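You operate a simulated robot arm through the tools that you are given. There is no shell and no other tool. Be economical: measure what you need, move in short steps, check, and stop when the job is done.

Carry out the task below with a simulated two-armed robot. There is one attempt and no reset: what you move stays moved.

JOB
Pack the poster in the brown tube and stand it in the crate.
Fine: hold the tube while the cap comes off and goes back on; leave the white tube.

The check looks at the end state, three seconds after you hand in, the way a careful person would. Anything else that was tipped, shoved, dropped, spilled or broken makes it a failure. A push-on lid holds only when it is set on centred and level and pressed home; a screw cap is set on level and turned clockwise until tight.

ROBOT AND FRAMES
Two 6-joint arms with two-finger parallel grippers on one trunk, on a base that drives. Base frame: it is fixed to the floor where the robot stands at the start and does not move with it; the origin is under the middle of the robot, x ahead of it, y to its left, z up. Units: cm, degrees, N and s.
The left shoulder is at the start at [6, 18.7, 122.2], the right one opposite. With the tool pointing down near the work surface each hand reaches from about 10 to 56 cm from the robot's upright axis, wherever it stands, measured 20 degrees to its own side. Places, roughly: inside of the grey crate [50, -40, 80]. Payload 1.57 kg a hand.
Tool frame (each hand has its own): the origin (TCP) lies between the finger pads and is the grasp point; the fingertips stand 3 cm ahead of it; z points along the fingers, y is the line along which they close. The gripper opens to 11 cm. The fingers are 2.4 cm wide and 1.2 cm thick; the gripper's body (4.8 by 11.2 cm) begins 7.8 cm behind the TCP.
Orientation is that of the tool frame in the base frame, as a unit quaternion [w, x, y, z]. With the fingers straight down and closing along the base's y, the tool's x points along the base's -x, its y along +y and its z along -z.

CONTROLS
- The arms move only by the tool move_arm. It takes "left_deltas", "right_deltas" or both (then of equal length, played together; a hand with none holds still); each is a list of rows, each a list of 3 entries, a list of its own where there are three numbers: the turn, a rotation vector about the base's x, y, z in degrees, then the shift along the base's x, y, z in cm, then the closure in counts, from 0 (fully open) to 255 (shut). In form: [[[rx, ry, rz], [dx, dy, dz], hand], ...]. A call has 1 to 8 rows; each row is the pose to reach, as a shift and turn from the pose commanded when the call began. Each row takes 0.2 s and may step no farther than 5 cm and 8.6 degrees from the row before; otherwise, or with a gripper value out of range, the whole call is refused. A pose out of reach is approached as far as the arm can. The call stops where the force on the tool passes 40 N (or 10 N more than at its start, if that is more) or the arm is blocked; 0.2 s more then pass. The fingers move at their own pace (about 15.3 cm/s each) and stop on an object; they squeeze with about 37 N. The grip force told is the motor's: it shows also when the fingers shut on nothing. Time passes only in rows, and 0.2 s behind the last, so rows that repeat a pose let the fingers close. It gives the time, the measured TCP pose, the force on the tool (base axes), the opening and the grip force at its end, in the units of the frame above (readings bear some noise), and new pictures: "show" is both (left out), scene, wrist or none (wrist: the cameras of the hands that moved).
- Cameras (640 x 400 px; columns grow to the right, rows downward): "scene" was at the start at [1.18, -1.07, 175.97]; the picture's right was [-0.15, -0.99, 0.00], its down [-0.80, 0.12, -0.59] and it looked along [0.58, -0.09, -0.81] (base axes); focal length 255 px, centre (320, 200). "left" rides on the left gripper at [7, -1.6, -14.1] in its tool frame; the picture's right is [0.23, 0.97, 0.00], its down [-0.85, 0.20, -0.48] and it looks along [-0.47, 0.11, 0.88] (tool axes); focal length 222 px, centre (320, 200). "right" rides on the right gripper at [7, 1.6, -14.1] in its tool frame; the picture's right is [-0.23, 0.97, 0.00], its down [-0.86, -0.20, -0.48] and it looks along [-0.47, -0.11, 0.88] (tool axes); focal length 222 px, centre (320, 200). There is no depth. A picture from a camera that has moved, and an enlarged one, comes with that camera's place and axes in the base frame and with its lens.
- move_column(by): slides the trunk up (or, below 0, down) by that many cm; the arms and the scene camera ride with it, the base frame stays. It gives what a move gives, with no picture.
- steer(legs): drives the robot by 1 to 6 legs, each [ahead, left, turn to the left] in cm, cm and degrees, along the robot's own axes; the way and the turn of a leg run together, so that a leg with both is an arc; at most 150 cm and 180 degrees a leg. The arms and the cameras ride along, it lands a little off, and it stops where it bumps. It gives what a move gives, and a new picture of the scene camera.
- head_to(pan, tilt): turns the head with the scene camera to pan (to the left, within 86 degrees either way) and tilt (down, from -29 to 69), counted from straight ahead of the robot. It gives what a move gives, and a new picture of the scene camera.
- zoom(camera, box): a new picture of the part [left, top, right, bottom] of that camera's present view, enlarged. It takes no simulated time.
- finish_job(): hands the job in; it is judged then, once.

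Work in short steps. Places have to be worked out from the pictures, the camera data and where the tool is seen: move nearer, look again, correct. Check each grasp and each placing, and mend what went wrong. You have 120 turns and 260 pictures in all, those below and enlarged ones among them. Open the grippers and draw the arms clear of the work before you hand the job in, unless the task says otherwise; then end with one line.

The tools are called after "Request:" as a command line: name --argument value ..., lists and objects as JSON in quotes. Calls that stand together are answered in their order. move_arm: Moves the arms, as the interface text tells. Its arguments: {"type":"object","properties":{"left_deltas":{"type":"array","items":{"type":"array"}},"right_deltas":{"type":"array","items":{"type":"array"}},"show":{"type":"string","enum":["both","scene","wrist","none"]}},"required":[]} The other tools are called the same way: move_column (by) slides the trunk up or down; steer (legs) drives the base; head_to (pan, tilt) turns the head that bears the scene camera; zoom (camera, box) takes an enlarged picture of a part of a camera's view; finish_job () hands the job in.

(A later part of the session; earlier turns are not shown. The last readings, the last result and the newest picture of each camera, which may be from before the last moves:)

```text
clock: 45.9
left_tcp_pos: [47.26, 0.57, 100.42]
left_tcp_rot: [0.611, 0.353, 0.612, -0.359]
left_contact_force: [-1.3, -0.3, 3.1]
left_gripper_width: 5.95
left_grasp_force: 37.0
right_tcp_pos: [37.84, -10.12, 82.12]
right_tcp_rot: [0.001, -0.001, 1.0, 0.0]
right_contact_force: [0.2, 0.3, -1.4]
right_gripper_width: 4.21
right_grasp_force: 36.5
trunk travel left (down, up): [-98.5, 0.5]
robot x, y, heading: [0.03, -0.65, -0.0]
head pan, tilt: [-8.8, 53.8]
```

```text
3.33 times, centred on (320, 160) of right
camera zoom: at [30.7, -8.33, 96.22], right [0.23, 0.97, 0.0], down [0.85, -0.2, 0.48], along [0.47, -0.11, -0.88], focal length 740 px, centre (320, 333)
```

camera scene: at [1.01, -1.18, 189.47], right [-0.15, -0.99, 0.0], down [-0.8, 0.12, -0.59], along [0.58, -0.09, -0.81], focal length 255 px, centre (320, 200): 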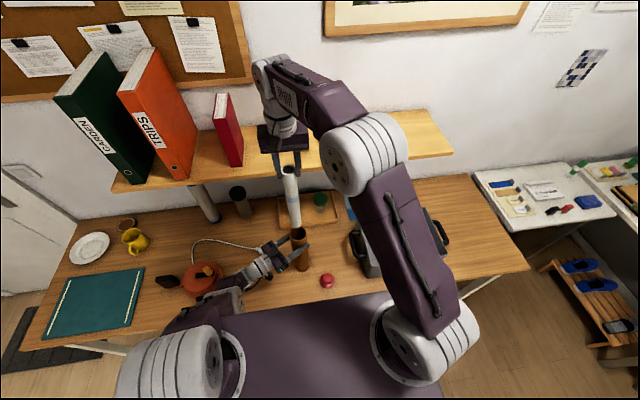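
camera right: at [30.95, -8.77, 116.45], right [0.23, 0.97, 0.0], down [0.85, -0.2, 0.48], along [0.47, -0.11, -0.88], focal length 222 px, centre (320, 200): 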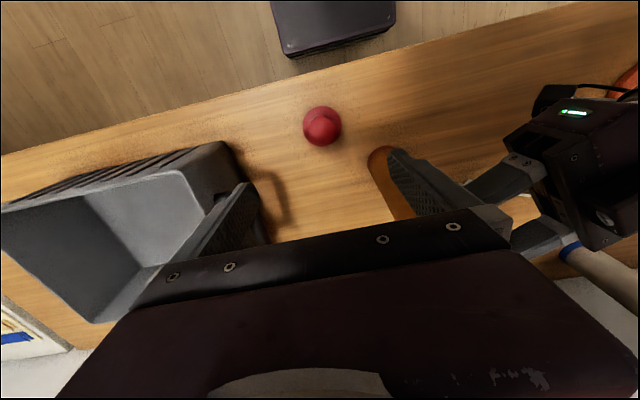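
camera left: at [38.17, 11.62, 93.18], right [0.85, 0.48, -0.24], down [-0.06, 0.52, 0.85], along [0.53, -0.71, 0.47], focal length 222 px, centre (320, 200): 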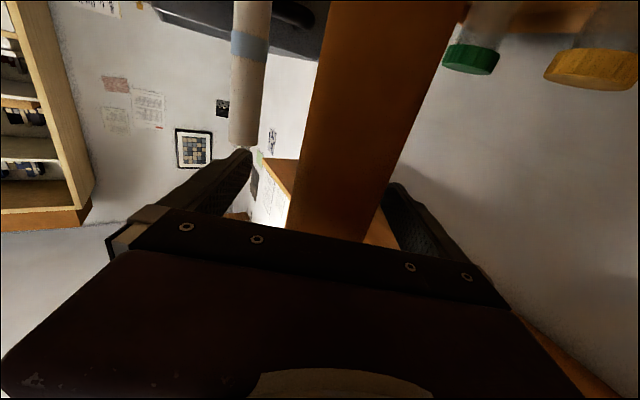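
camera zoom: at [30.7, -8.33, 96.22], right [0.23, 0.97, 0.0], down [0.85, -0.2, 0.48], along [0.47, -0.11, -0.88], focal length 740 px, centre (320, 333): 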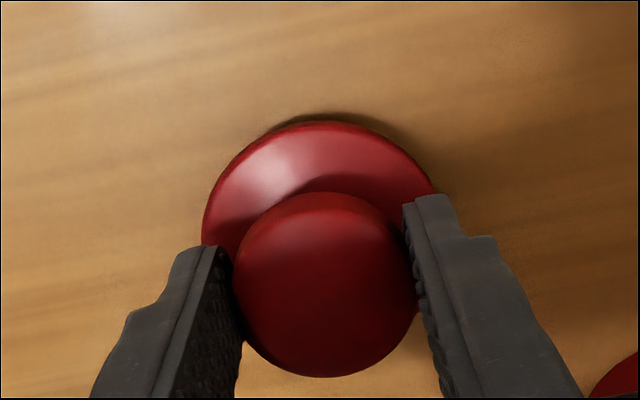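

Firm grip, deep on the knob. Lift straight up 35 cm.

Request:
move_arm --right_deltas '[[[0, 0, 0], [0, 0, 2], 255], [[0, 0, 0], [0, 0, 6.8], 255], [[0, 0, 0], [0, 0, 11.6], 255], [[0, 0, 0], [0, 0, 16.4], 255], [[0, 0, 0], [0, 0, 21.2], 255], [[0, 0, 0], [0, 0, 26], 255], [[0, 0, 0], [0, 0, 30.8], 255], [[0, 0, 0], [0, 0, 35.5], 255]]' --show "none"

Request:
move_arm --right_deltas '[[[0, 0, 0], [3, 3.2, 0.5], 255], [[0, 0, 0], [6, 6.5, 0.5], 255], [[0, 0, 0], [9.3, 10, 0.5], 255], [[0, 0, 0], [9.3, 10, 0.5], 255]]'

Request:
zoom --camera "scene" --box '[268, 190, 348, 250]'

Request:
zoom --camera "right" --box '[260, 90, 380, 210]'

```text
clock: 47.7
left_tcp_pos: [47.24, 0.55, 100.42]
left_tcp_rot: [0.611, 0.353, 0.612, -0.358]
left_contact_force: [-0.8, 1.6, 3.6]
left_gripper_width: 5.91
left_grasp_force: 36.8
right_tcp_pos: [37.37, -10.08, 117.64]
right_tcp_rot: [0.001, -0.001, 1.0, 0.0]
right_contact_force: [0.9, 0.6, -0.5]
right_gripper_width: 4.21
right_grasp_force: 37.3
trunk travel left (down, up): [-98.5, 0.5]
robot x, y, heading: [0.03, 0.08, -0.2]
head pan, tilt: [-8.8, 53.8]
```

```text
clock: 48.7
left_tcp_pos: [47.35, 0.55, 100.46]
left_tcp_rot: [0.611, 0.353, 0.612, -0.358]
left_contact_force: [-1.5, 1.4, 2.6]
left_gripper_width: 5.92
left_grasp_force: 37.1
right_tcp_pos: [46.6, -0.02, 117.95]
right_tcp_rot: [0.0, 0.0, 1.0, 0.0]
right_contact_force: [0.8, 0.1, -0.5]
right_gripper_width: 4.19
right_grasp_force: 36.8
trunk travel left (down, up): [-98.5, 0.5]
robot x, y, heading: [0.29, -0.49, -0.0]
head pan, tilt: [-8.8, 53.8]
camera scene: at [1.05, -1.12, 189.47], right [-0.15, -0.99, 0.0], down [-0.8, 0.12, -0.59], along [0.58, -0.09, -0.81], focal length 255 px, centre (320, 200)
camera right: at [39.61, 1.73, 132.08], right [0.23, 0.97, 0.0], down [0.85, -0.2, 0.48], along [0.47, -0.11, -0.88], focal length 222 px, centre (320, 200)
```

scene: 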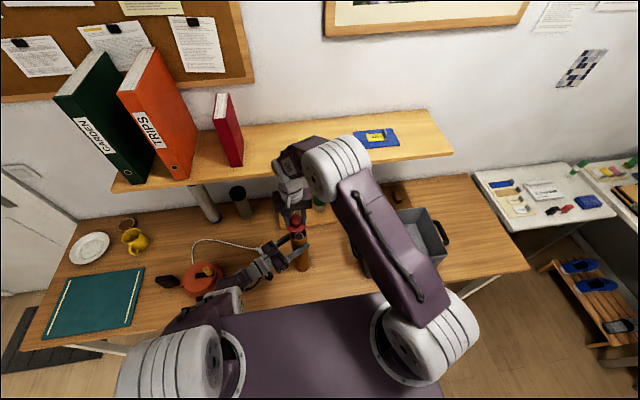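
right: 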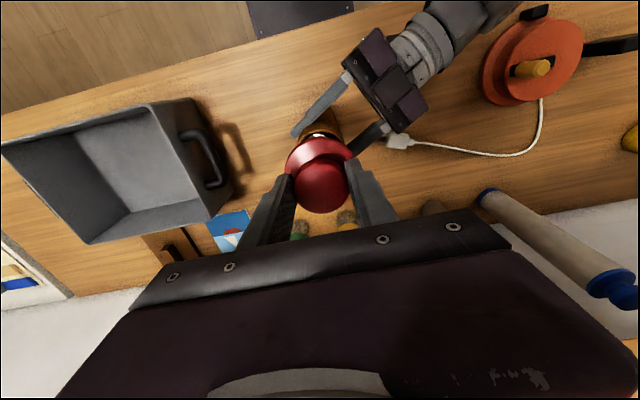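

```text
6.67 times, centred on (308, 220) of scene
camera zoom: at [1.05, -1.12, 189.47], right [-0.15, -0.99, 0.0], down [-0.8, 0.12, -0.59], along [0.58, -0.09, -0.81], focal length 1702 px, centre (400, 67)
```

zoom: 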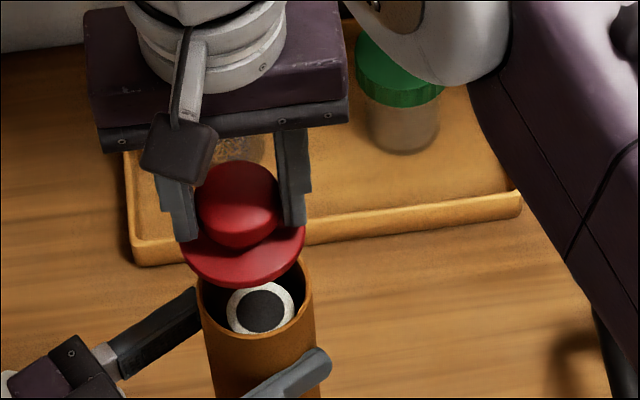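

```text
3.33 times, centred on (320, 150) of right
camera zoom: at [39.61, 1.73, 132.08], right [0.23, 0.97, 0.0], down [0.85, -0.2, 0.48], along [0.47, -0.11, -0.88], focal length 740 px, centre (320, 367)
```

zoom: 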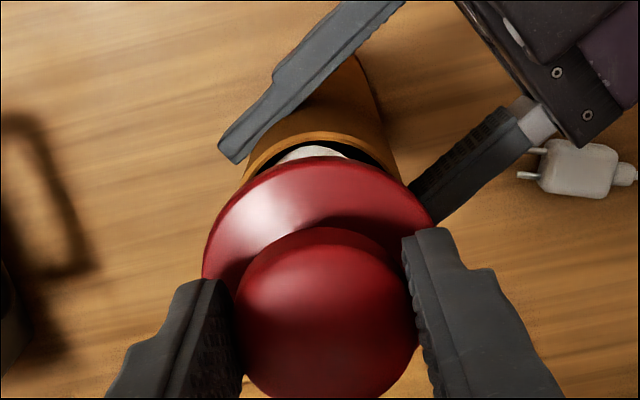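

Cap held level; it needs about +0.9 in x to be over the mouth. Shift and come down 3 cm, then recheck.

Request:
move_arm --right_deltas '[[[0, 0, 0], [0.9, -0.05, 0], 255], [[0, 0, 0], [0.9, -0.05, -1.5], 255], [[0, 0, 0], [0.9, -0.05, -3], 255], [[0, 0, 0], [0.9, -0.05, -3.5], 255], [[0, 0, 0], [0.9, -0.05, -3.5], 255]]' --show "none"

Request:
zoom --camera "scene" --box '[276, 205, 332, 240]'

Request:
zoom --camera "right" --box '[260, 90, 380, 210]'

```text
clock: 49.9
left_tcp_pos: [47.37, 0.64, 100.43]
left_tcp_rot: [0.61, 0.354, 0.611, -0.358]
left_contact_force: [-0.6, -0.1, 2.7]
left_gripper_width: 5.9
left_grasp_force: 37.6
right_tcp_pos: [47.78, 0.19, 114.53]
right_tcp_rot: [0.001, -0.001, 1.0, 0.0]
right_contact_force: [-0.2, -0.4, -0.2]
right_gripper_width: 4.21
right_grasp_force: 37.4
trunk travel left (down, up): [-98.5, 0.5]
robot x, y, heading: [0.06, 0.2, -0.1]
head pan, tilt: [-8.8, 53.8]
```

```text
11.43 times, centred on (304, 222) of scene
camera zoom: at [1.09, -1.09, 189.47], right [-0.15, -0.99, 0.0], down [-0.8, 0.12, -0.59], along [0.58, -0.09, -0.81], focal length 2919 px, centre (503, -57)
```

zoom: 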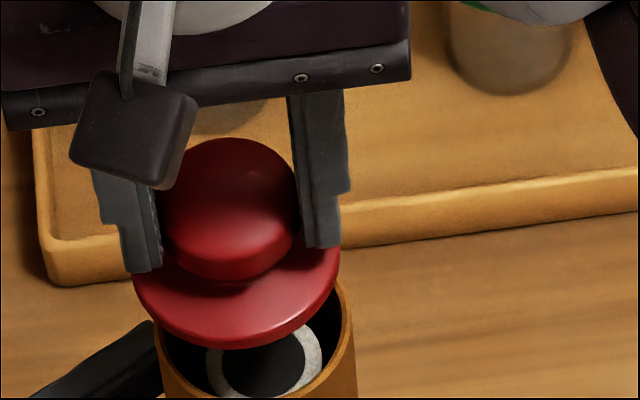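

```text
3.33 times, centred on (320, 150) of right
camera zoom: at [40.65, 1.82, 128.62], right [0.23, 0.97, 0.0], down [0.85, -0.2, 0.48], along [0.47, -0.11, -0.88], focal length 740 px, centre (320, 367)
```

zoom: 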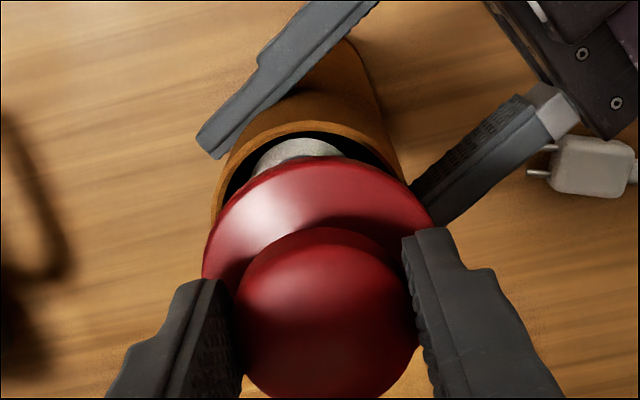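

Very near centred; small correction (-0.18, -0.2) then lower gently, watching force.

Request:
move_arm --right_deltas '[[[0, 0, 0], [-0.18, -0.2, 0], 255], [[0, 0, 0], [-0.18, -0.2, -0.6], 255], [[0, 0, 0], [-0.18, -0.2, -1.2], 255], [[0, 0, 0], [-0.18, -0.2, -1.8], 255], [[0, 0, 0], [-0.18, -0.2, -2.4], 255], [[0, 0, 0], [-0.18, -0.2, -2.9], 255]]' --show "none"

Request:
zoom --camera "scene" --box '[276, 205, 332, 240]'

Request:
zoom --camera "right" --box '[260, 90, 380, 210]'

```text
clock: 51.2
left_tcp_pos: [47.31, 0.59, 100.49]
left_tcp_rot: [0.611, 0.35, 0.614, -0.356]
left_contact_force: [-0.8, 0.9, 4.6]
left_gripper_width: 5.91
left_grasp_force: 37.7
right_tcp_pos: [47.72, -0.01, 112.05]
right_tcp_rot: [0.003, -0.001, 1.0, 0.001]
right_contact_force: [-3.0, -0.9, 10.1]
right_gripper_width: 4.22
right_grasp_force: 37.2
trunk travel left (down, up): [-98.5, 0.5]
robot x, y, heading: [0.28, -0.12, 0.2]
head pan, tilt: [-8.8, 53.8]
stopped in row 6 (right hand): the force on the tool passed its limit (the readings are from after the stop); the commanded pose is now the measured one
```

```text
11.43 times, centred on (304, 222) of scene
camera zoom: at [0.84, -1.08, 189.49], right [-0.15, -0.99, 0.0], down [-0.8, 0.12, -0.59], along [0.59, -0.09, -0.81], focal length 2919 px, centre (503, -57)
```

zoom: 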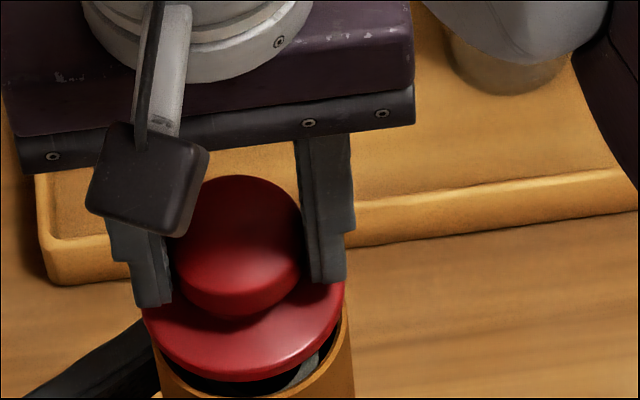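

```text
3.33 times, centred on (320, 150) of right
camera zoom: at [40.63, 1.71, 126.17], right [0.23, 0.97, 0.0], down [0.85, -0.2, 0.48], along [0.47, -0.11, -0.88], focal length 740 px, centre (320, 367)
```

zoom: 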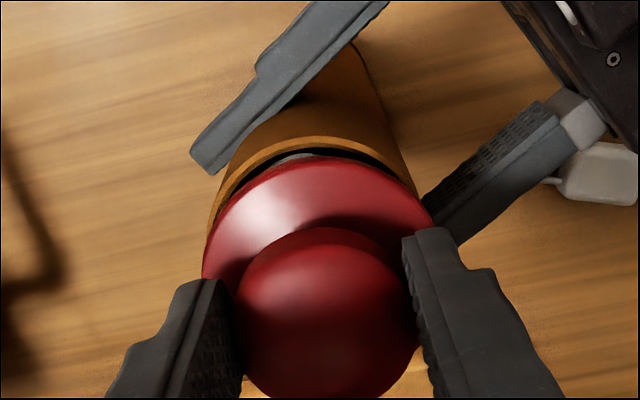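

The plug touches the tube edge; both views show the cap about 0.2 too far in +y and ~0.15 in +x. Raise a bit, correct and retry.

Request:
move_arm --right_deltas '[[[0, 0, 0], [0, 0, 0.6], 255], [[0, 0, 0], [-0.2, -0.2, 0.6], 255], [[0, 0, 0], [-0.2, -0.2, 0.3], 255], [[0, 0, 0], [-0.2, -0.2, 0], 255], [[0, 0, 0], [-0.2, -0.2, -0.3], 255], [[0, 0, 0], [-0.2, -0.2, -0.6], 255], [[0, 0, 0], [-0.2, -0.2, -0.9], 255]]' --show "none"

Request:
zoom --camera "scene" --box '[276, 205, 332, 240]'

Request:
zoom --camera "right" --box '[260, 90, 380, 210]'

```text
clock: 52.6
left_tcp_pos: [47.33, 0.64, 100.41]
left_tcp_rot: [0.61, 0.352, 0.614, -0.356]
left_contact_force: [0.1, -2.9, 5.2]
left_gripper_width: 5.92
left_grasp_force: 37.2
right_tcp_pos: [47.59, 0.08, 111.83]
right_tcp_rot: [0.004, 0.0, 1.0, 0.001]
right_contact_force: [-5.4, -0.3, 18.8]
right_gripper_width: 4.21
right_grasp_force: 37.0
trunk travel left (down, up): [-98.5, 0.5]
robot x, y, heading: [0.11, -0.23, 0.0]
head pan, tilt: [-8.8, 53.8]
stopped in row 6 (right hand): the force on the tool passed its limit (the readings are from after the stop); the commanded pose is now the measured one
```

```text
11.43 times, centred on (304, 222) of scene
camera zoom: at [0.7, -1.01, 189.48], right [-0.15, -0.99, 0.0], down [-0.8, 0.12, -0.59], along [0.59, -0.09, -0.8], focal length 2919 px, centre (503, -57)
```

zoom: 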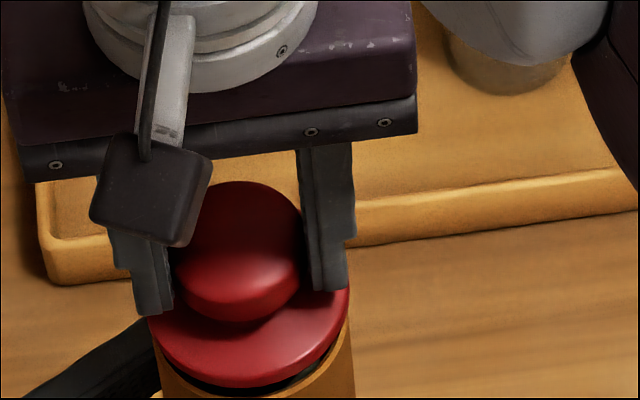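

```text
3.33 times, centred on (320, 150) of right
camera zoom: at [40.4, 1.69, 125.95], right [0.23, 0.97, 0.0], down [0.85, -0.2, 0.48], along [0.47, -0.11, -0.88], focal length 740 px, centre (320, 367)
```

zoom: 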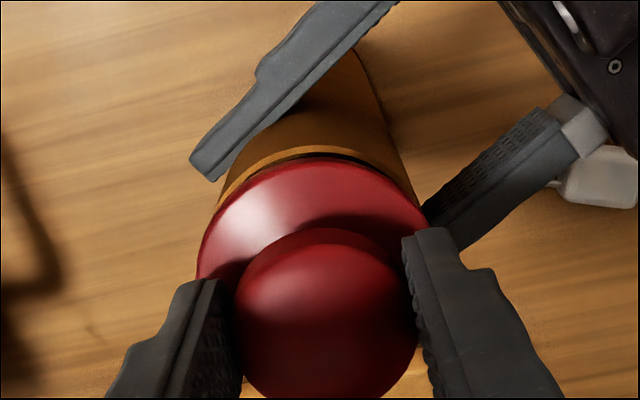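

By my heights the plug may already be about 0.8 cm inside and meeting friction. Look closely before deciding.

Request:
zoom --camera "scene" --box '[284, 222, 316, 246]'

Request:
zoom --camera "right" --box '[290, 125, 350, 165]'

```text
16.00 times, centred on (300, 234) of scene
camera zoom: at [0.7, -1.01, 189.48], right [-0.15, -0.99, 0.0], down [-0.8, 0.12, -0.59], along [0.59, -0.09, -0.8], focal length 4086 px, centre (640, -344)
```

zoom: 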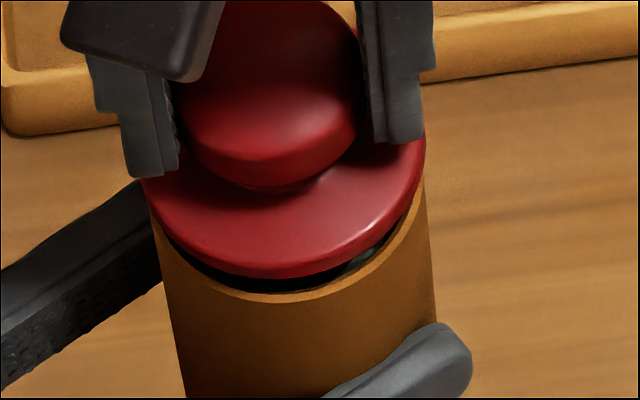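

```text
10.00 times, centred on (320, 145) of right
camera zoom: at [40.4, 1.69, 125.95], right [0.23, 0.97, 0.0], down [0.85, -0.2, 0.48], along [0.47, -0.11, -0.88], focal length 2221 px, centre (320, 750)
```

zoom: 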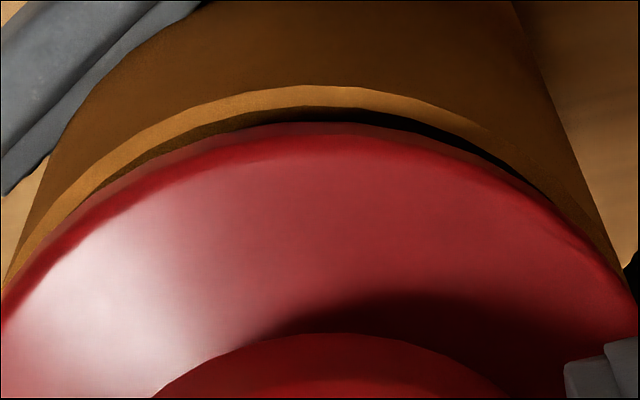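

Inconclusive; it may still be on the edge. Back off 1 cm to unload and measure alignment closely.

Request:
move_arm --right_deltas '[[[0, 0, 0], [0, 0, 0.5], 255], [[0, 0, 0], [0, 0, 1.0], 255], [[0, 0, 0], [0, 0, 1.0], 255]]' --show "none"

Request:
zoom --camera "scene" --box '[276, 205, 332, 247]'

Request:
zoom --camera "right" --box '[265, 110, 375, 180]'

```text
clock: 53.4
left_tcp_pos: [47.36, 0.53, 100.49]
left_tcp_rot: [0.611, 0.353, 0.614, -0.355]
left_contact_force: [-4.9, -2.4, 17.6]
left_gripper_width: 5.89
left_grasp_force: 36.7
right_tcp_pos: [47.54, -0.07, 112.79]
right_tcp_rot: [0.003, 0.0, 1.0, 0.002]
right_contact_force: [0.4, -0.9, 0.4]
right_gripper_width: 4.2
right_grasp_force: 36.8
trunk travel left (down, up): [-98.5, 0.5]
robot x, y, heading: [-0.08, -0.03, 0.2]
head pan, tilt: [-8.8, 53.8]
```

```text
9.52 times, centred on (304, 226) of scene
camera zoom: at [0.73, -1.15, 189.48], right [-0.15, -0.99, 0.0], down [-0.8, 0.12, -0.59], along [0.59, -0.09, -0.81], focal length 2432 px, centre (472, -48)
```

zoom: 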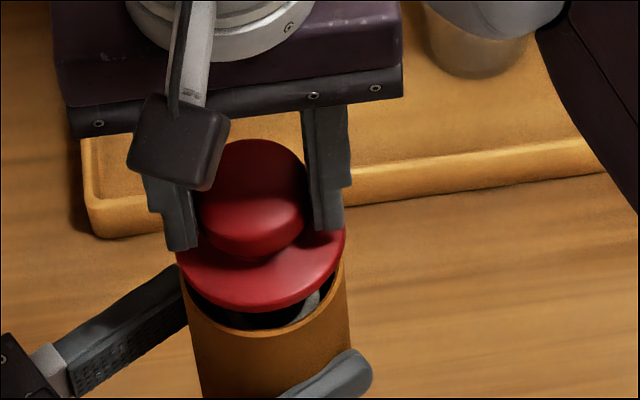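

```text
5.71 times, centred on (320, 145) of right
camera zoom: at [40.38, 1.52, 126.87], right [0.23, 0.97, 0.01], down [0.85, -0.2, 0.48], along [0.47, -0.1, -0.88], focal length 1269 px, centre (320, 514)
```

zoom: 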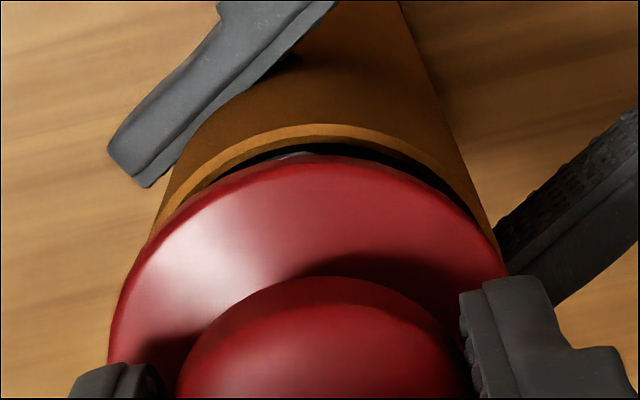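

Level, and now aligned within about 1 mm in all my estimates. Push down again in small steps.

Request:
move_arm --right_deltas '[[[0, 0, 0], [0, 0.05, -0.5], 255], [[0, 0, 0], [0, 0.05, -0.9], 255], [[0, 0, 0], [0, 0.05, -1.2], 255], [[0, 0, 0], [0, 0.05, -1.5], 255], [[0, 0, 0], [0, 0.05, -1.8], 255], [[0, 0, 0], [0, 0.05, -2.1], 255], [[0, 0, 0], [0, 0.05, -2.4], 255]]' --show "none"

Request:
zoom --camera "scene" --box '[276, 205, 332, 247]'

```text
clock: 54.4
left_tcp_pos: [47.42, 0.76, 100.46]
left_tcp_rot: [0.61, 0.351, 0.615, -0.354]
left_contact_force: [0.9, -4.1, 7.9]
left_gripper_width: 5.92
left_grasp_force: 37.0
right_tcp_pos: [47.72, 0.2, 111.72]
right_tcp_rot: [0.005, 0.0, 1.0, 0.003]
right_contact_force: [-6.5, -1.7, 20.1]
right_gripper_width: 4.24
right_grasp_force: 37.1
trunk travel left (down, up): [-98.5, 0.5]
robot x, y, heading: [-0.09, 0.08, -0.1]
head pan, tilt: [-8.8, 53.8]
stopped in row 4 (right hand): the force on the tool passed its limit (the readings are from after the stop); the commanded pose is now the measured one
```

```text
9.52 times, centred on (304, 226) of scene
camera zoom: at [0.63, -1.02, 189.48], right [-0.15, -0.99, 0.0], down [-0.8, 0.12, -0.59], along [0.59, -0.09, -0.8], focal length 2432 px, centre (472, -48)
```

zoom: 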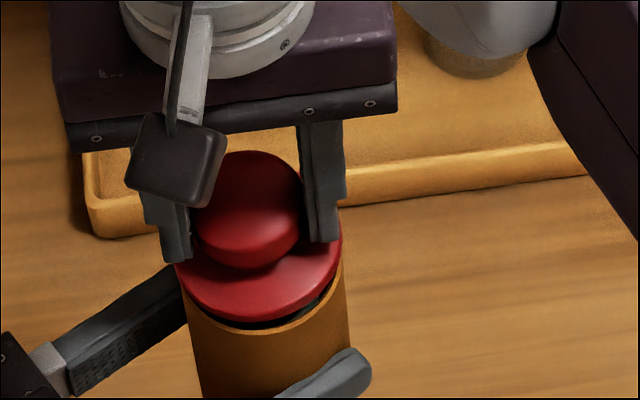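

When I backed off, the left hand felt 17 N upward: the plug is engaged in the bore with friction. I'll release the cap so it self-aligns, and look at it.

Request:
move_arm --right_deltas '[[[0, 0, 0], [0, 0, 0], 150], [[0, 0, 0], [0, 0, 0], 120], [[0, 0, 0], [0, 0, 2], 100], [[0, 0, 0], [0, 0, 5], 60], [[0, 0, 0], [0, 0, 9], 60]]' --show "none"

Request:
zoom --camera "scene" --box '[276, 205, 332, 247]'

Request:
zoom --camera "right" --box '[260, 90, 380, 210]'

```text
clock: 55.6
left_tcp_pos: [47.33, 0.58, 100.44]
left_tcp_rot: [0.611, 0.354, 0.614, -0.353]
left_contact_force: [-6.2, -2.5, 20.7]
left_gripper_width: 5.89
left_grasp_force: 37.0
right_tcp_pos: [47.67, 0.12, 120.5]
right_tcp_rot: [0.005, 0.0, 1.0, 0.003]
right_contact_force: [-0.3, -0.3, 0.1]
right_gripper_width: 8.39
right_grasp_force: 0.1
trunk travel left (down, up): [-98.5, 0.5]
robot x, y, heading: [0.26, 0.04, -0.3]
head pan, tilt: [-8.8, 53.8]
```

```text
9.52 times, centred on (304, 226) of scene
camera zoom: at [0.64, -1.2, 189.47], right [-0.15, -0.99, 0.0], down [-0.8, 0.12, -0.59], along [0.59, -0.09, -0.8], focal length 2432 px, centre (472, -48)
```

zoom: 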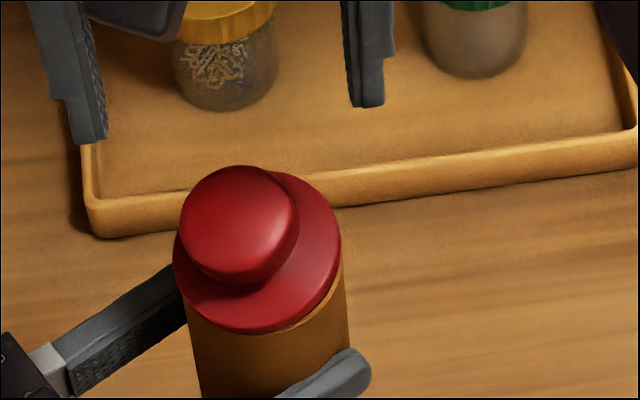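

```text
3.33 times, centred on (320, 150) of right
camera zoom: at [40.53, 1.76, 134.51], right [0.23, 0.97, 0.01], down [0.85, -0.2, 0.49], along [0.48, -0.1, -0.87], focal length 740 px, centre (320, 367)
```

zoom: 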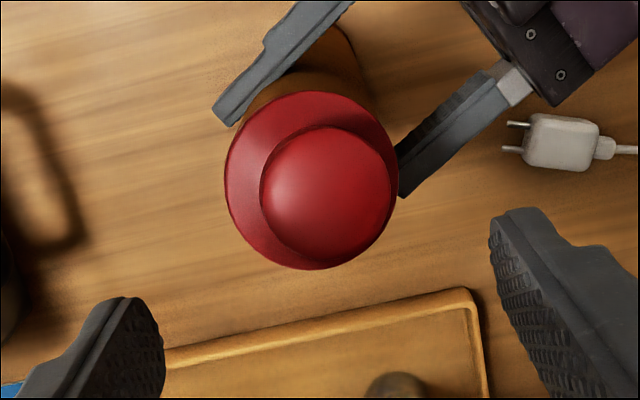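

The cap came to rest leaning ~12° toward +y/−x. I'll turn the right hand 45° so closing along that lean line stands the knob upright again, while easing the left hand up slightly to relieve its 20 N load.

Request:
move_arm --right_deltas '[[[0, 0, 8], [-0.1, 0.1, 0], 40], [[0, 0, 16], [-0.2, 0.2, 0], 40], [[0, 0, 24], [-0.4, 0.3, 0], 40], [[0, 0, 32], [-0.4, 0.35, 0], 40], [[0, 0, 40], [-0.4, 0.35, 0], 40], [[0, 0, 45], [-0.4, 0.35, -2], 40], [[0, 0, 45], [-0.4, 0.35, -5], 40], [[0, 0, 45], [-0.4, 0.35, -5], 40]]' --left_deltas '[[[0, 0, 0], [0, 0, 0.05], 255], [[0, 0, 0], [0, 0, 0.1], 255], [[0, 0, 0], [0, 0, 0.15], 255], [[0, 0, 0], [0, 0, 0.2], 255], [[0, 0, 0], [0, 0, 0.2], 255], [[0, 0, 0], [0, 0, 0.2], 255], [[0, 0, 0], [0, 0, 0.2], 255], [[0, 0, 0], [0, 0, 0.2], 255]]' --show "none"

Request:
zoom --camera "scene" --box '[276, 205, 332, 247]'

Request:
zoom --camera "right" --box '[260, 90, 380, 210]'

```text
clock: 57.4
left_tcp_pos: [47.64, 0.59, 100.45]
left_tcp_rot: [0.608, 0.354, 0.616, -0.354]
left_contact_force: [-3.8, -2.6, 7.3]
left_gripper_width: 5.91
left_grasp_force: 36.6
right_tcp_pos: [47.51, 0.49, 115.43]
right_tcp_rot: [0.003, -0.384, 0.923, 0.004]
right_contact_force: [-0.5, 0.2, 0.2]
right_gripper_width: 9.25
right_grasp_force: 0.1
trunk travel left (down, up): [-98.5, 0.5]
robot x, y, heading: [0.07, 0.23, 0.1]
head pan, tilt: [-8.8, 53.8]
```

```text
9.52 times, centred on (304, 226) of scene
camera zoom: at [0.96, -1.16, 189.47], right [-0.15, -0.99, 0.0], down [-0.8, 0.12, -0.59], along [0.59, -0.09, -0.81], focal length 2432 px, centre (472, -48)
```

zoom: 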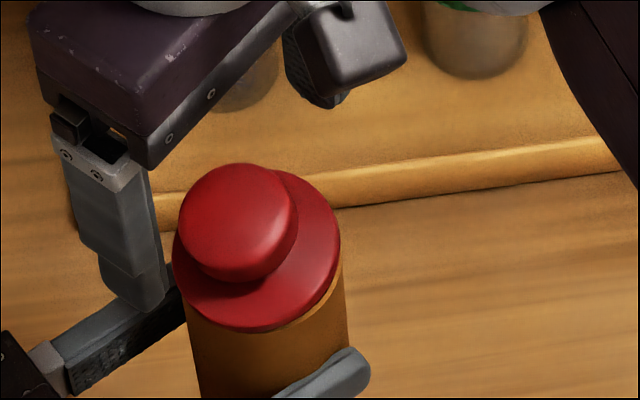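

```text
3.33 times, centred on (320, 150) of right
camera zoom: at [41.36, -3.31, 129.48], right [-0.53, 0.85, 0.01], down [0.74, 0.46, 0.48], along [0.41, 0.26, -0.87], focal length 740 px, centre (320, 367)
```

zoom: 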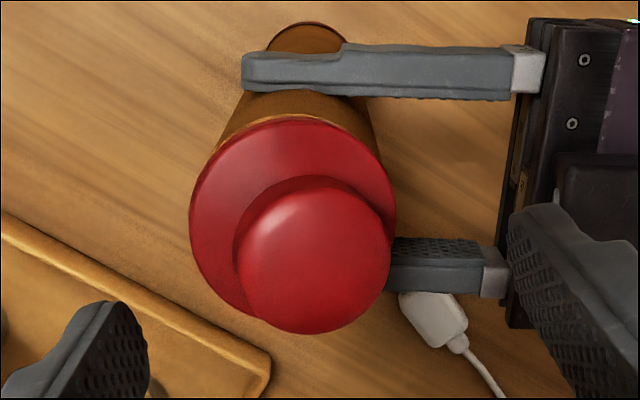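

Knob is well between the fingers. Lower 4 cm and close gradually to right the cap.

Request:
move_arm --right_deltas '[[[0, 0, 0], [0.1, -0.2, -2], 60], [[0, 0, 0], [0.1, -0.2, -3.8], 80], [[0, 0, 0], [0.1, -0.2, -3.8], 120], [[0, 0, 0], [0.1, -0.2, -3.8], 150], [[0, 0, 0], [0.1, -0.2, -3.8], 165], [[0, 0, 0], [0.1, -0.2, -3.8], 255], [[0, 0, 0], [0.1, -0.2, -3.8], 255]]' --show "none"

Request:
zoom --camera "scene" --box '[276, 205, 332, 247]'

Request:
zoom --camera "right" --box '[260, 90, 380, 210]'

```text
clock: 59.0
left_tcp_pos: [47.65, 0.71, 100.45]
left_tcp_rot: [0.61, 0.352, 0.617, -0.352]
left_contact_force: [-2.5, -0.5, 2.0]
left_gripper_width: 5.85
left_grasp_force: 36.8
right_tcp_pos: [47.83, 0.32, 111.57]
right_tcp_rot: [0.002, -0.384, 0.923, 0.004]
right_contact_force: [-0.7, 0.0, 2.2]
right_gripper_width: 4.34
right_grasp_force: 36.8
trunk travel left (down, up): [-98.5, 0.5]
robot x, y, heading: [0.17, 0.23, 0.1]
head pan, tilt: [-8.8, 53.8]
```

```text
9.52 times, centred on (304, 226) of scene
camera zoom: at [1.05, -1.09, 189.48], right [-0.15, -0.99, 0.0], down [-0.8, 0.12, -0.59], along [0.58, -0.09, -0.81], focal length 2432 px, centre (472, -48)
```

zoom: 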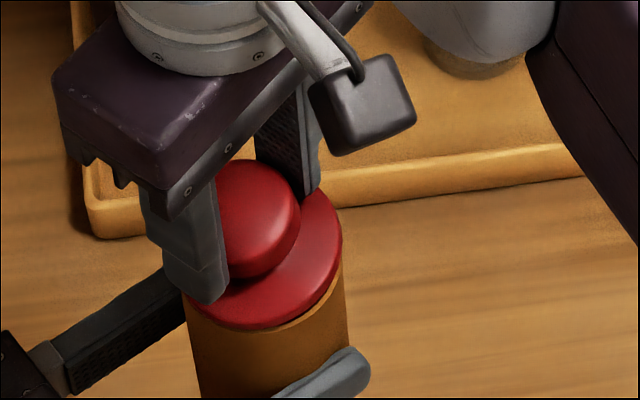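

```text
3.33 times, centred on (320, 150) of right
camera zoom: at [41.71, -3.52, 125.65], right [-0.53, 0.85, 0.01], down [0.74, 0.46, 0.48], along [0.41, 0.26, -0.88], focal length 740 px, centre (320, 367)
```

zoom: 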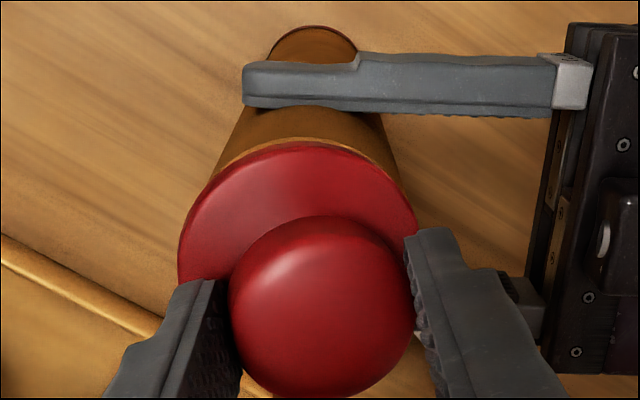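

Still a bit tilted, likely because the plug is wedged. Lift 2 cm so the pads can straighten it.

Request:
move_arm --right_deltas '[[[0, 0, 0], [0, 0, 0.7], 255], [[0, 0, 0], [0, 0, 1.4], 255], [[0, 0, 0], [0, 0, 2.2], 255], [[0, 0, 0], [0, 0, 2.2], 255]]' --show "none"

Request:
zoom --camera "scene" --box '[276, 205, 332, 247]'

Request:
zoom --camera "right" --box '[260, 90, 380, 210]'

```text
clock: 60.0
left_tcp_pos: [47.75, 0.77, 100.44]
left_tcp_rot: [0.609, 0.353, 0.616, -0.353]
left_contact_force: [-1.2, 0.2, 1.7]
left_gripper_width: 5.91
left_grasp_force: 36.6
right_tcp_pos: [47.76, 0.18, 113.94]
right_tcp_rot: [0.002, -0.383, 0.924, 0.004]
right_contact_force: [-0.1, -0.2, -0.5]
right_gripper_width: 4.3
right_grasp_force: 36.6
trunk travel left (down, up): [-98.5, 0.5]
robot x, y, heading: [0.09, 0.14, -0.2]
head pan, tilt: [-8.8, 53.8]
```

```text
9.52 times, centred on (304, 226) of scene
camera zoom: at [1.13, -1.09, 189.47], right [-0.15, -0.99, 0.0], down [-0.8, 0.12, -0.59], along [0.58, -0.09, -0.81], focal length 2432 px, centre (472, -48)
```

zoom: 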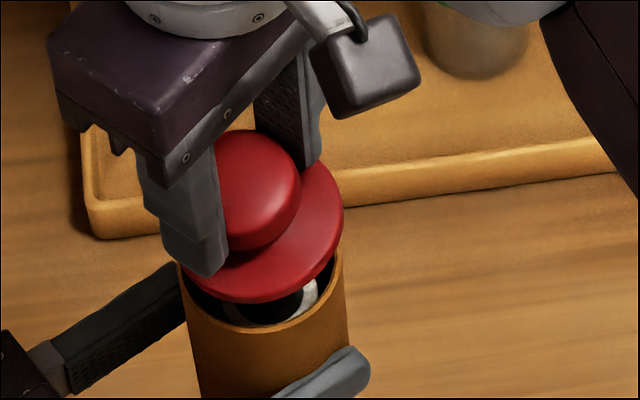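

```text
3.33 times, centred on (320, 150) of right
camera zoom: at [41.61, -3.67, 127.96], right [-0.53, 0.85, 0.01], down [0.74, 0.46, 0.48], along [0.41, 0.26, -0.88], focal length 740 px, centre (320, 367)
```

zoom: 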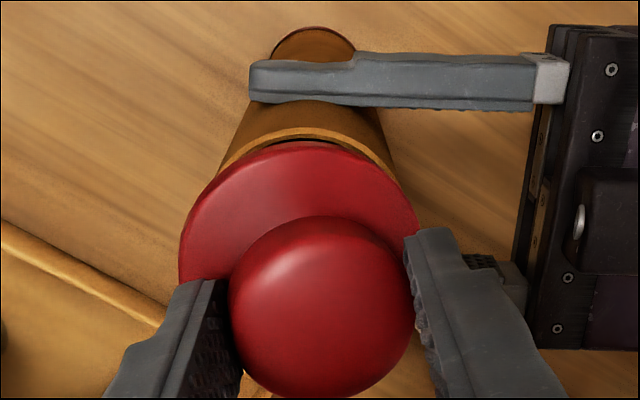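

The cap is still cocked in the fingers. Before re-seating it, check whether the tube itself is still upright.

Request:
zoom --camera "scene" --box '[260, 210, 340, 280]'

```text
5.71 times, centred on (300, 245) of scene
camera zoom: at [1.13, -1.09, 189.47], right [-0.15, -0.99, 0.0], down [-0.8, 0.12, -0.59], along [0.58, -0.09, -0.81], focal length 1459 px, centre (434, -57)
```

zoom: 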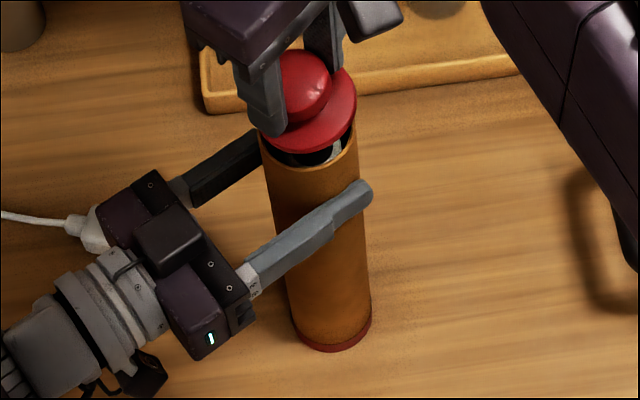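

Tube is essentially upright (<1°). I'll re-level the cap by setting it on the desk and regrasping it.

Request:
move_arm --right_deltas '[[[0, 0, -8], [0, 0, 3], 255], [[0, 0, -16], [-3, -3, 4], 255], [[0, 0, -24], [-6, -6, 4], 255], [[0, 0, -32], [-9, -9, 3], 255], [[0, 0, -40], [-9.8, -10.3, -1], 255], [[0, 0, -45], [-9.8, -10.3, -5.5], 255], [[0, 0, -45], [-9.8, -10.3, -10], 255], [[0, 0, -45], [-9.8, -10.3, -14.5], 255]]' --show "none"

Request:
move_arm --right_deltas '[[[0, 0, 0], [0, 0, -4.5], 255], [[0, 0, 0], [0, 0, -9], 255], [[0, 0, 0], [0, 0, -13.5], 255], [[0, 0, 0], [0, 0, -15.5], 255], [[0, 0, 0], [0, 0, -16], 255], [[0, 0, 0], [0, 0, -16.5], 255], [[0, 0, 0], [0, 0, -17], 255]]' --show "wrist"

```text
clock: 61.8
left_tcp_pos: [47.65, 0.75, 100.46]
left_tcp_rot: [0.609, 0.352, 0.617, -0.353]
left_contact_force: [-0.9, -0.2, 2.7]
left_gripper_width: 5.88
left_grasp_force: 37.0
right_tcp_pos: [37.98, -9.96, 99.27]
right_tcp_rot: [0.003, -0.001, 1.0, 0.003]
right_contact_force: [0.6, 0.7, -0.2]
right_gripper_width: 4.28
right_grasp_force: 37.3
trunk travel left (down, up): [-98.5, 0.5]
robot x, y, heading: [0.27, 0.21, -0.1]
head pan, tilt: [-8.8, 53.8]
```

```text
clock: 63.4
left_tcp_pos: [47.67, 0.61, 100.36]
left_tcp_rot: [0.609, 0.352, 0.617, -0.353]
left_contact_force: [-1.2, 0.2, 1.1]
left_gripper_width: 5.87
left_grasp_force: 36.7
right_tcp_pos: [37.86, -9.97, 82.53]
right_tcp_rot: [0.003, -0.001, 1.0, 0.004]
right_contact_force: [-0.8, 0.2, -1.2]
right_gripper_width: 4.26
right_grasp_force: 37.6
trunk travel left (down, up): [-98.5, 0.5]
robot x, y, heading: [-0.13, 0.23, -0.1]
head pan, tilt: [-8.8, 53.8]
camera right: at [30.69, -8.48, 96.56], right [0.23, 0.97, 0.01], down [0.85, -0.2, 0.48], along [0.47, -0.1, -0.88], focal length 222 px, centre (320, 200)
```

right: 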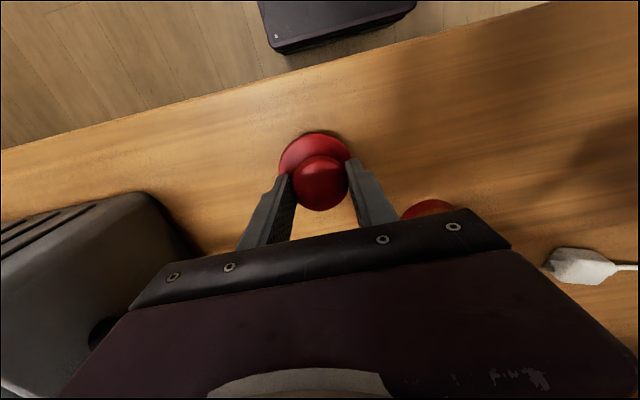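

No contact yet; continue in small steps.

Request:
move_arm --right_deltas '[[[0, 0, 0], [0, 0, -0.3], 255], [[0, 0, 0], [0, 0, -0.6], 255], [[0, 0, 0], [0, 0, -0.9], 255], [[0, 0, 0], [0, 0, -1.2], 255]]' --show "none"

Request:
zoom --camera "right" --box '[260, 100, 380, 220]'

```text
clock: 64.2
left_tcp_pos: [47.42, 0.52, 100.58]
left_tcp_rot: [0.608, 0.354, 0.616, -0.353]
left_contact_force: [0.6, 0.0, -2.5]
left_gripper_width: 5.91
left_grasp_force: 36.8
right_tcp_pos: [37.68, -10.28, 81.77]
right_tcp_rot: [0.004, 0.001, 1.0, 0.003]
right_contact_force: [-7.2, -12.5, 33.7]
right_gripper_width: 4.21
right_grasp_force: 36.7
trunk travel left (down, up): [-98.5, 0.5]
robot x, y, heading: [0.07, -0.13, 0.1]
head pan, tilt: [-8.8, 53.8]
stopped in row 4 (right hand): the force on the tool passed its limit (the readings are from after the stop); the commanded pose is now the measured one
```

```text
3.33 times, centred on (320, 160) of right
camera zoom: at [30.5, -8.59, 95.84], right [0.23, 0.97, 0.01], down [0.85, -0.2, 0.48], along [0.47, -0.1, -0.87], focal length 740 px, centre (320, 333)
```

zoom: 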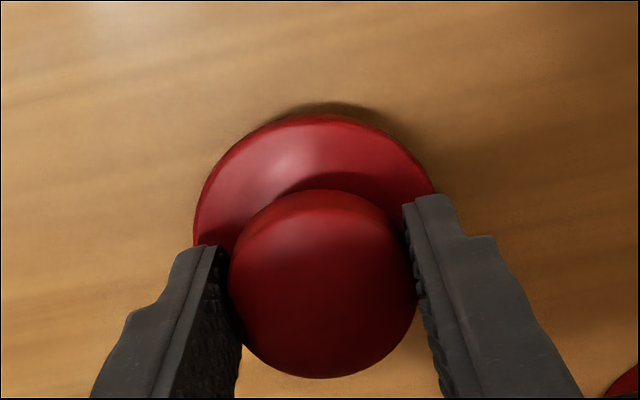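

Pressing levelled it (4.21 cm again). Ease up, open, let it settle, and regrasp.

Request:
move_arm --right_deltas '[[[0, 0, 0], [0.2, 0.2, 0.2], 255], [[0, 0, 0], [0.2, 0.2, 0.2], 130], [[0, 0, 0], [0.2, 0.2, 0.2], 120], [[0, 0, 0], [0.2, 0.2, 0.2], 120], [[0, 0, 0], [0.2, 0.2, 0.2], 150], [[0, 0, 0], [0.2, 0.2, 0.2], 170], [[0, 0, 0], [0.2, 0.2, 0.2], 255], [[0, 0, 0], [0.2, 0.2, 0.2], 255]]' --show "none"

Request:
zoom --camera "right" --box '[260, 100, 380, 220]'

```text
clock: 66.0
left_tcp_pos: [47.63, 0.67, 100.45]
left_tcp_rot: [0.609, 0.353, 0.616, -0.353]
left_contact_force: [2.2, 1.0, 6.3]
left_gripper_width: 5.89
left_grasp_force: 37.0
right_tcp_pos: [38.14, -9.91, 81.86]
right_tcp_rot: [0.003, -0.001, 1.0, 0.003]
right_contact_force: [0.2, 0.2, -0.1]
right_gripper_width: 4.23
right_grasp_force: 37.0
trunk travel left (down, up): [-98.5, 0.5]
robot x, y, heading: [-0.11, -0.16, -0.0]
head pan, tilt: [-8.8, 53.8]
```

```text
3.33 times, centred on (320, 160) of right
camera zoom: at [30.91, -8.31, 95.88], right [0.23, 0.97, 0.01], down [0.85, -0.2, 0.48], along [0.47, -0.1, -0.88], focal length 740 px, centre (320, 333)
```

zoom: 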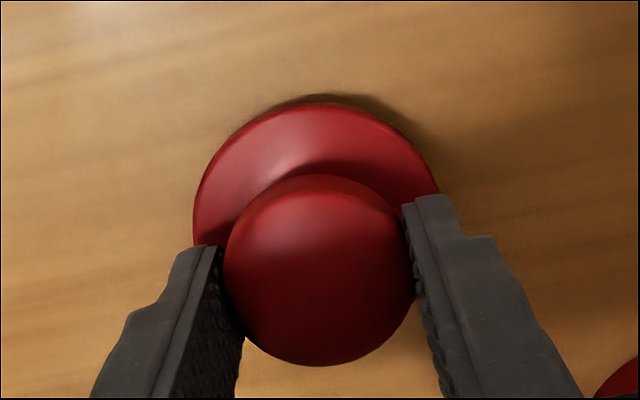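

Regrasped level. Lift it, and at the same time let the left hand reopen briefly, so the tube stands freely upright, and re-close centred.

Request:
move_arm --right_deltas '[[[0, 0, 0], [0, 0, 2], 255], [[0, 0, 0], [0, 0, 6.8], 255], [[0, 0, 0], [0, 0, 11.6], 255], [[0, 0, 0], [0, 0, 16.4], 255], [[0, 0, 0], [0, 0, 21.2], 255], [[0, 0, 0], [0, 0, 26], 255], [[0, 0, 0], [0, 0, 30.8], 255], [[0, 0, 0], [0, 0, 35.5], 255]]' --left_deltas '[[[0, 0, 0], [0, 0, 0], 100], [[0, 0, 0], [0, 0, 0], 85], [[0, 0, 0], [-0.1, -0.05, 0], 85], [[0, 0, 0], [-0.2, -0.1, 0], 85], [[0, 0, 0], [-0.2, -0.1, 0], 85], [[0, 0, 0], [-0.2, -0.1, 0], 85], [[0, 0, 0], [-0.2, -0.1, 0], 85], [[0, 0, 0], [-0.2, -0.1, 0], 85]]' --show "none"

Request:
zoom --camera "scene" --box '[260, 210, 340, 280]'

Request:
zoom --camera "right" --box '[300, 60, 540, 210]'

```text
clock: 67.8
left_tcp_pos: [47.39, 0.46, 100.49]
left_tcp_rot: [0.61, 0.353, 0.616, -0.353]
left_contact_force: [-0.3, 0.3, 0.4]
left_gripper_width: 7.35
left_grasp_force: 0.0
right_tcp_pos: [37.71, -9.82, 117.29]
right_tcp_rot: [0.004, -0.001, 1.0, 0.003]
right_contact_force: [0.0, 0.2, -1.2]
right_gripper_width: 4.21
right_grasp_force: 37.2
trunk travel left (down, up): [-98.5, 0.5]
robot x, y, heading: [-0.35, 0.04, -0.2]
head pan, tilt: [-8.8, 53.8]
```

```text
5.71 times, centred on (300, 245) of scene
camera zoom: at [0.98, -1.1, 189.47], right [-0.15, -0.99, 0.0], down [-0.8, 0.12, -0.59], along [0.59, -0.09, -0.81], focal length 1459 px, centre (434, -57)
```

zoom: 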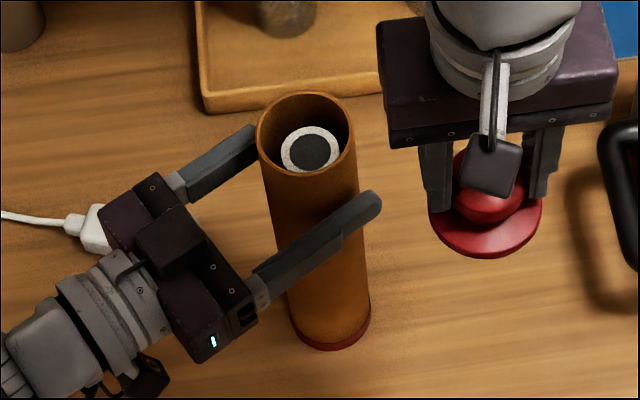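

```text
2.67 times, centred on (420, 135) of right
camera zoom: at [30.53, -8.16, 131.46], right [0.23, 0.97, 0.01], down [0.85, -0.2, 0.48], along [0.47, -0.1, -0.87], focal length 592 px, centre (53, 373)
```

zoom: 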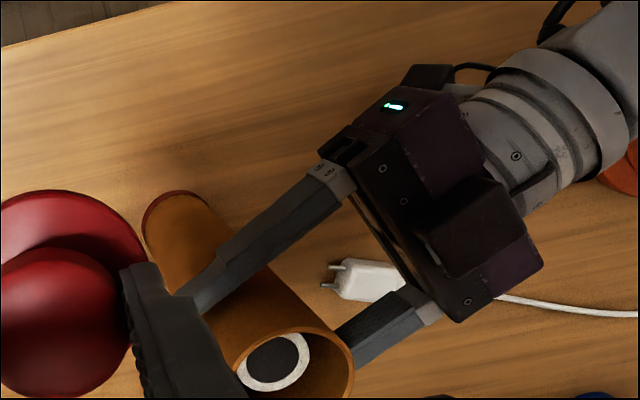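

Tube stands free and upright (mouth centre column 306). Close the left hand and compare.

Request:
move_arm --left_deltas '[[[0, 0, 0], [0, 0, 0], 95], [[0, 0, 0], [0, 0, 0], 103], [[0, 0, 0], [0, 0, 0], 108], [[0, 0, 0], [0, 0, 0], 115], [[0, 0, 0], [0, 0, 0], 140], [[0, 0, 0], [0, 0, 0], 255], [[0, 0, 0], [0, 0, 0], 255]]' --show "none"

Request:
zoom --camera "scene" --box '[260, 210, 340, 280]'

```text
clock: 69.4
left_tcp_pos: [47.59, 0.47, 100.4]
left_tcp_rot: [0.609, 0.352, 0.617, -0.353]
left_contact_force: [2.1, 0.3, -0.1]
left_gripper_width: 5.88
left_grasp_force: 36.6
right_tcp_pos: [37.87, -9.74, 117.2]
right_tcp_rot: [0.004, 0.001, 1.0, 0.003]
right_contact_force: [-0.3, 0.4, -1.5]
right_gripper_width: 4.23
right_grasp_force: 36.9
trunk travel left (down, up): [-98.5, 0.5]
robot x, y, heading: [0.23, -0.11, -0.4]
head pan, tilt: [-8.8, 53.8]
```

```text
5.71 times, centred on (300, 245) of scene
camera zoom: at [1.24, -1.09, 189.47], right [-0.15, -0.99, 0.0], down [-0.8, 0.12, -0.59], along [0.58, -0.09, -0.81], focal length 1459 px, centre (434, -57)
```

zoom: 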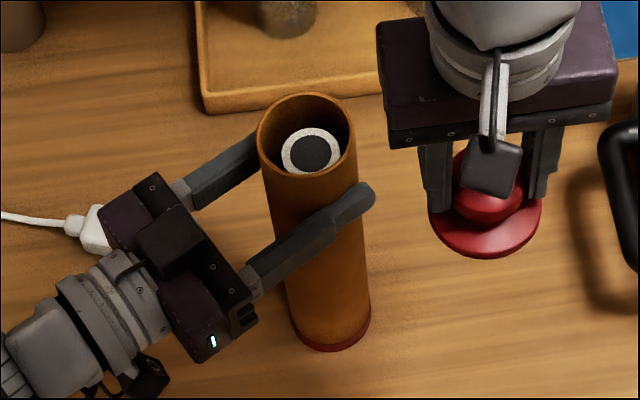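

Tube stayed upright. Carry the cap over the mouth (≈[47.4, 0.05]) again.

Request:
move_arm --right_deltas '[[[0, 0, 0], [3, 3, 0.5], 255], [[0, 0, 0], [6, 6, 0.5], 255], [[0, 0, 0], [9, 9, 0.5], 255], [[0, 0, 0], [9.8, 9.8, 0.5], 255], [[0, 0, 0], [9.8, 9.8, -2], 255], [[0, 0, 0], [9.8, 9.8, -3], 255], [[0, 0, 0], [9.8, 9.8, -3], 255]]' --show "none"

Request:
zoom --camera "scene" --box '[276, 205, 332, 247]'

Request:
zoom --camera "right" --box '[260, 90, 380, 210]'

```text
clock: 71.0
left_tcp_pos: [47.52, 0.49, 100.35]
left_tcp_rot: [0.61, 0.353, 0.616, -0.353]
left_contact_force: [-0.9, -0.2, 0.1]
left_gripper_width: 5.87
left_grasp_force: 37.7
right_tcp_pos: [47.55, -0.0, 114.39]
right_tcp_rot: [0.003, 0.0, 1.0, 0.002]
right_contact_force: [0.0, -0.3, -0.3]
right_gripper_width: 4.21
right_grasp_force: 36.8
trunk travel left (down, up): [-98.5, 0.5]
robot x, y, heading: [-0.05, 0.11, -0.2]
head pan, tilt: [-8.8, 53.8]
```

```text
9.52 times, centred on (304, 226) of scene
camera zoom: at [1.15, -1.13, 189.47], right [-0.15, -0.99, 0.0], down [-0.8, 0.12, -0.59], along [0.58, -0.09, -0.81], focal length 2432 px, centre (472, -48)
```

zoom: 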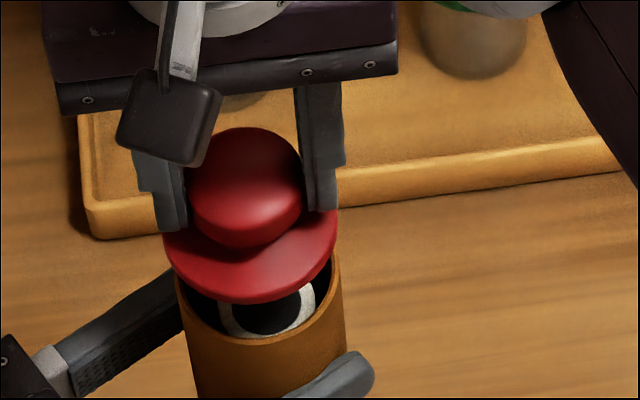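

```text
3.33 times, centred on (320, 150) of right
camera zoom: at [40.51, 1.63, 128.39], right [0.23, 0.97, 0.01], down [0.85, -0.2, 0.48], along [0.47, -0.1, -0.88], focal length 740 px, centre (320, 367)
```

zoom: 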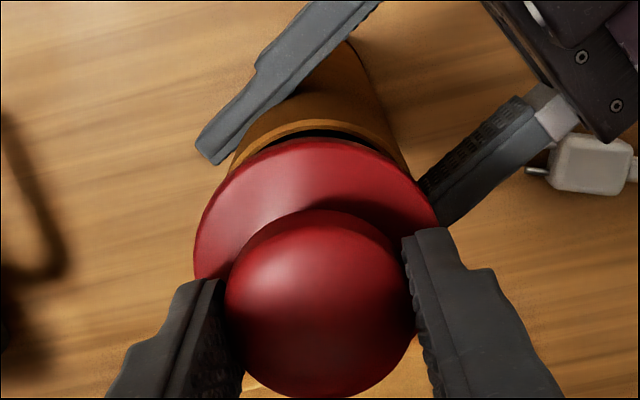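

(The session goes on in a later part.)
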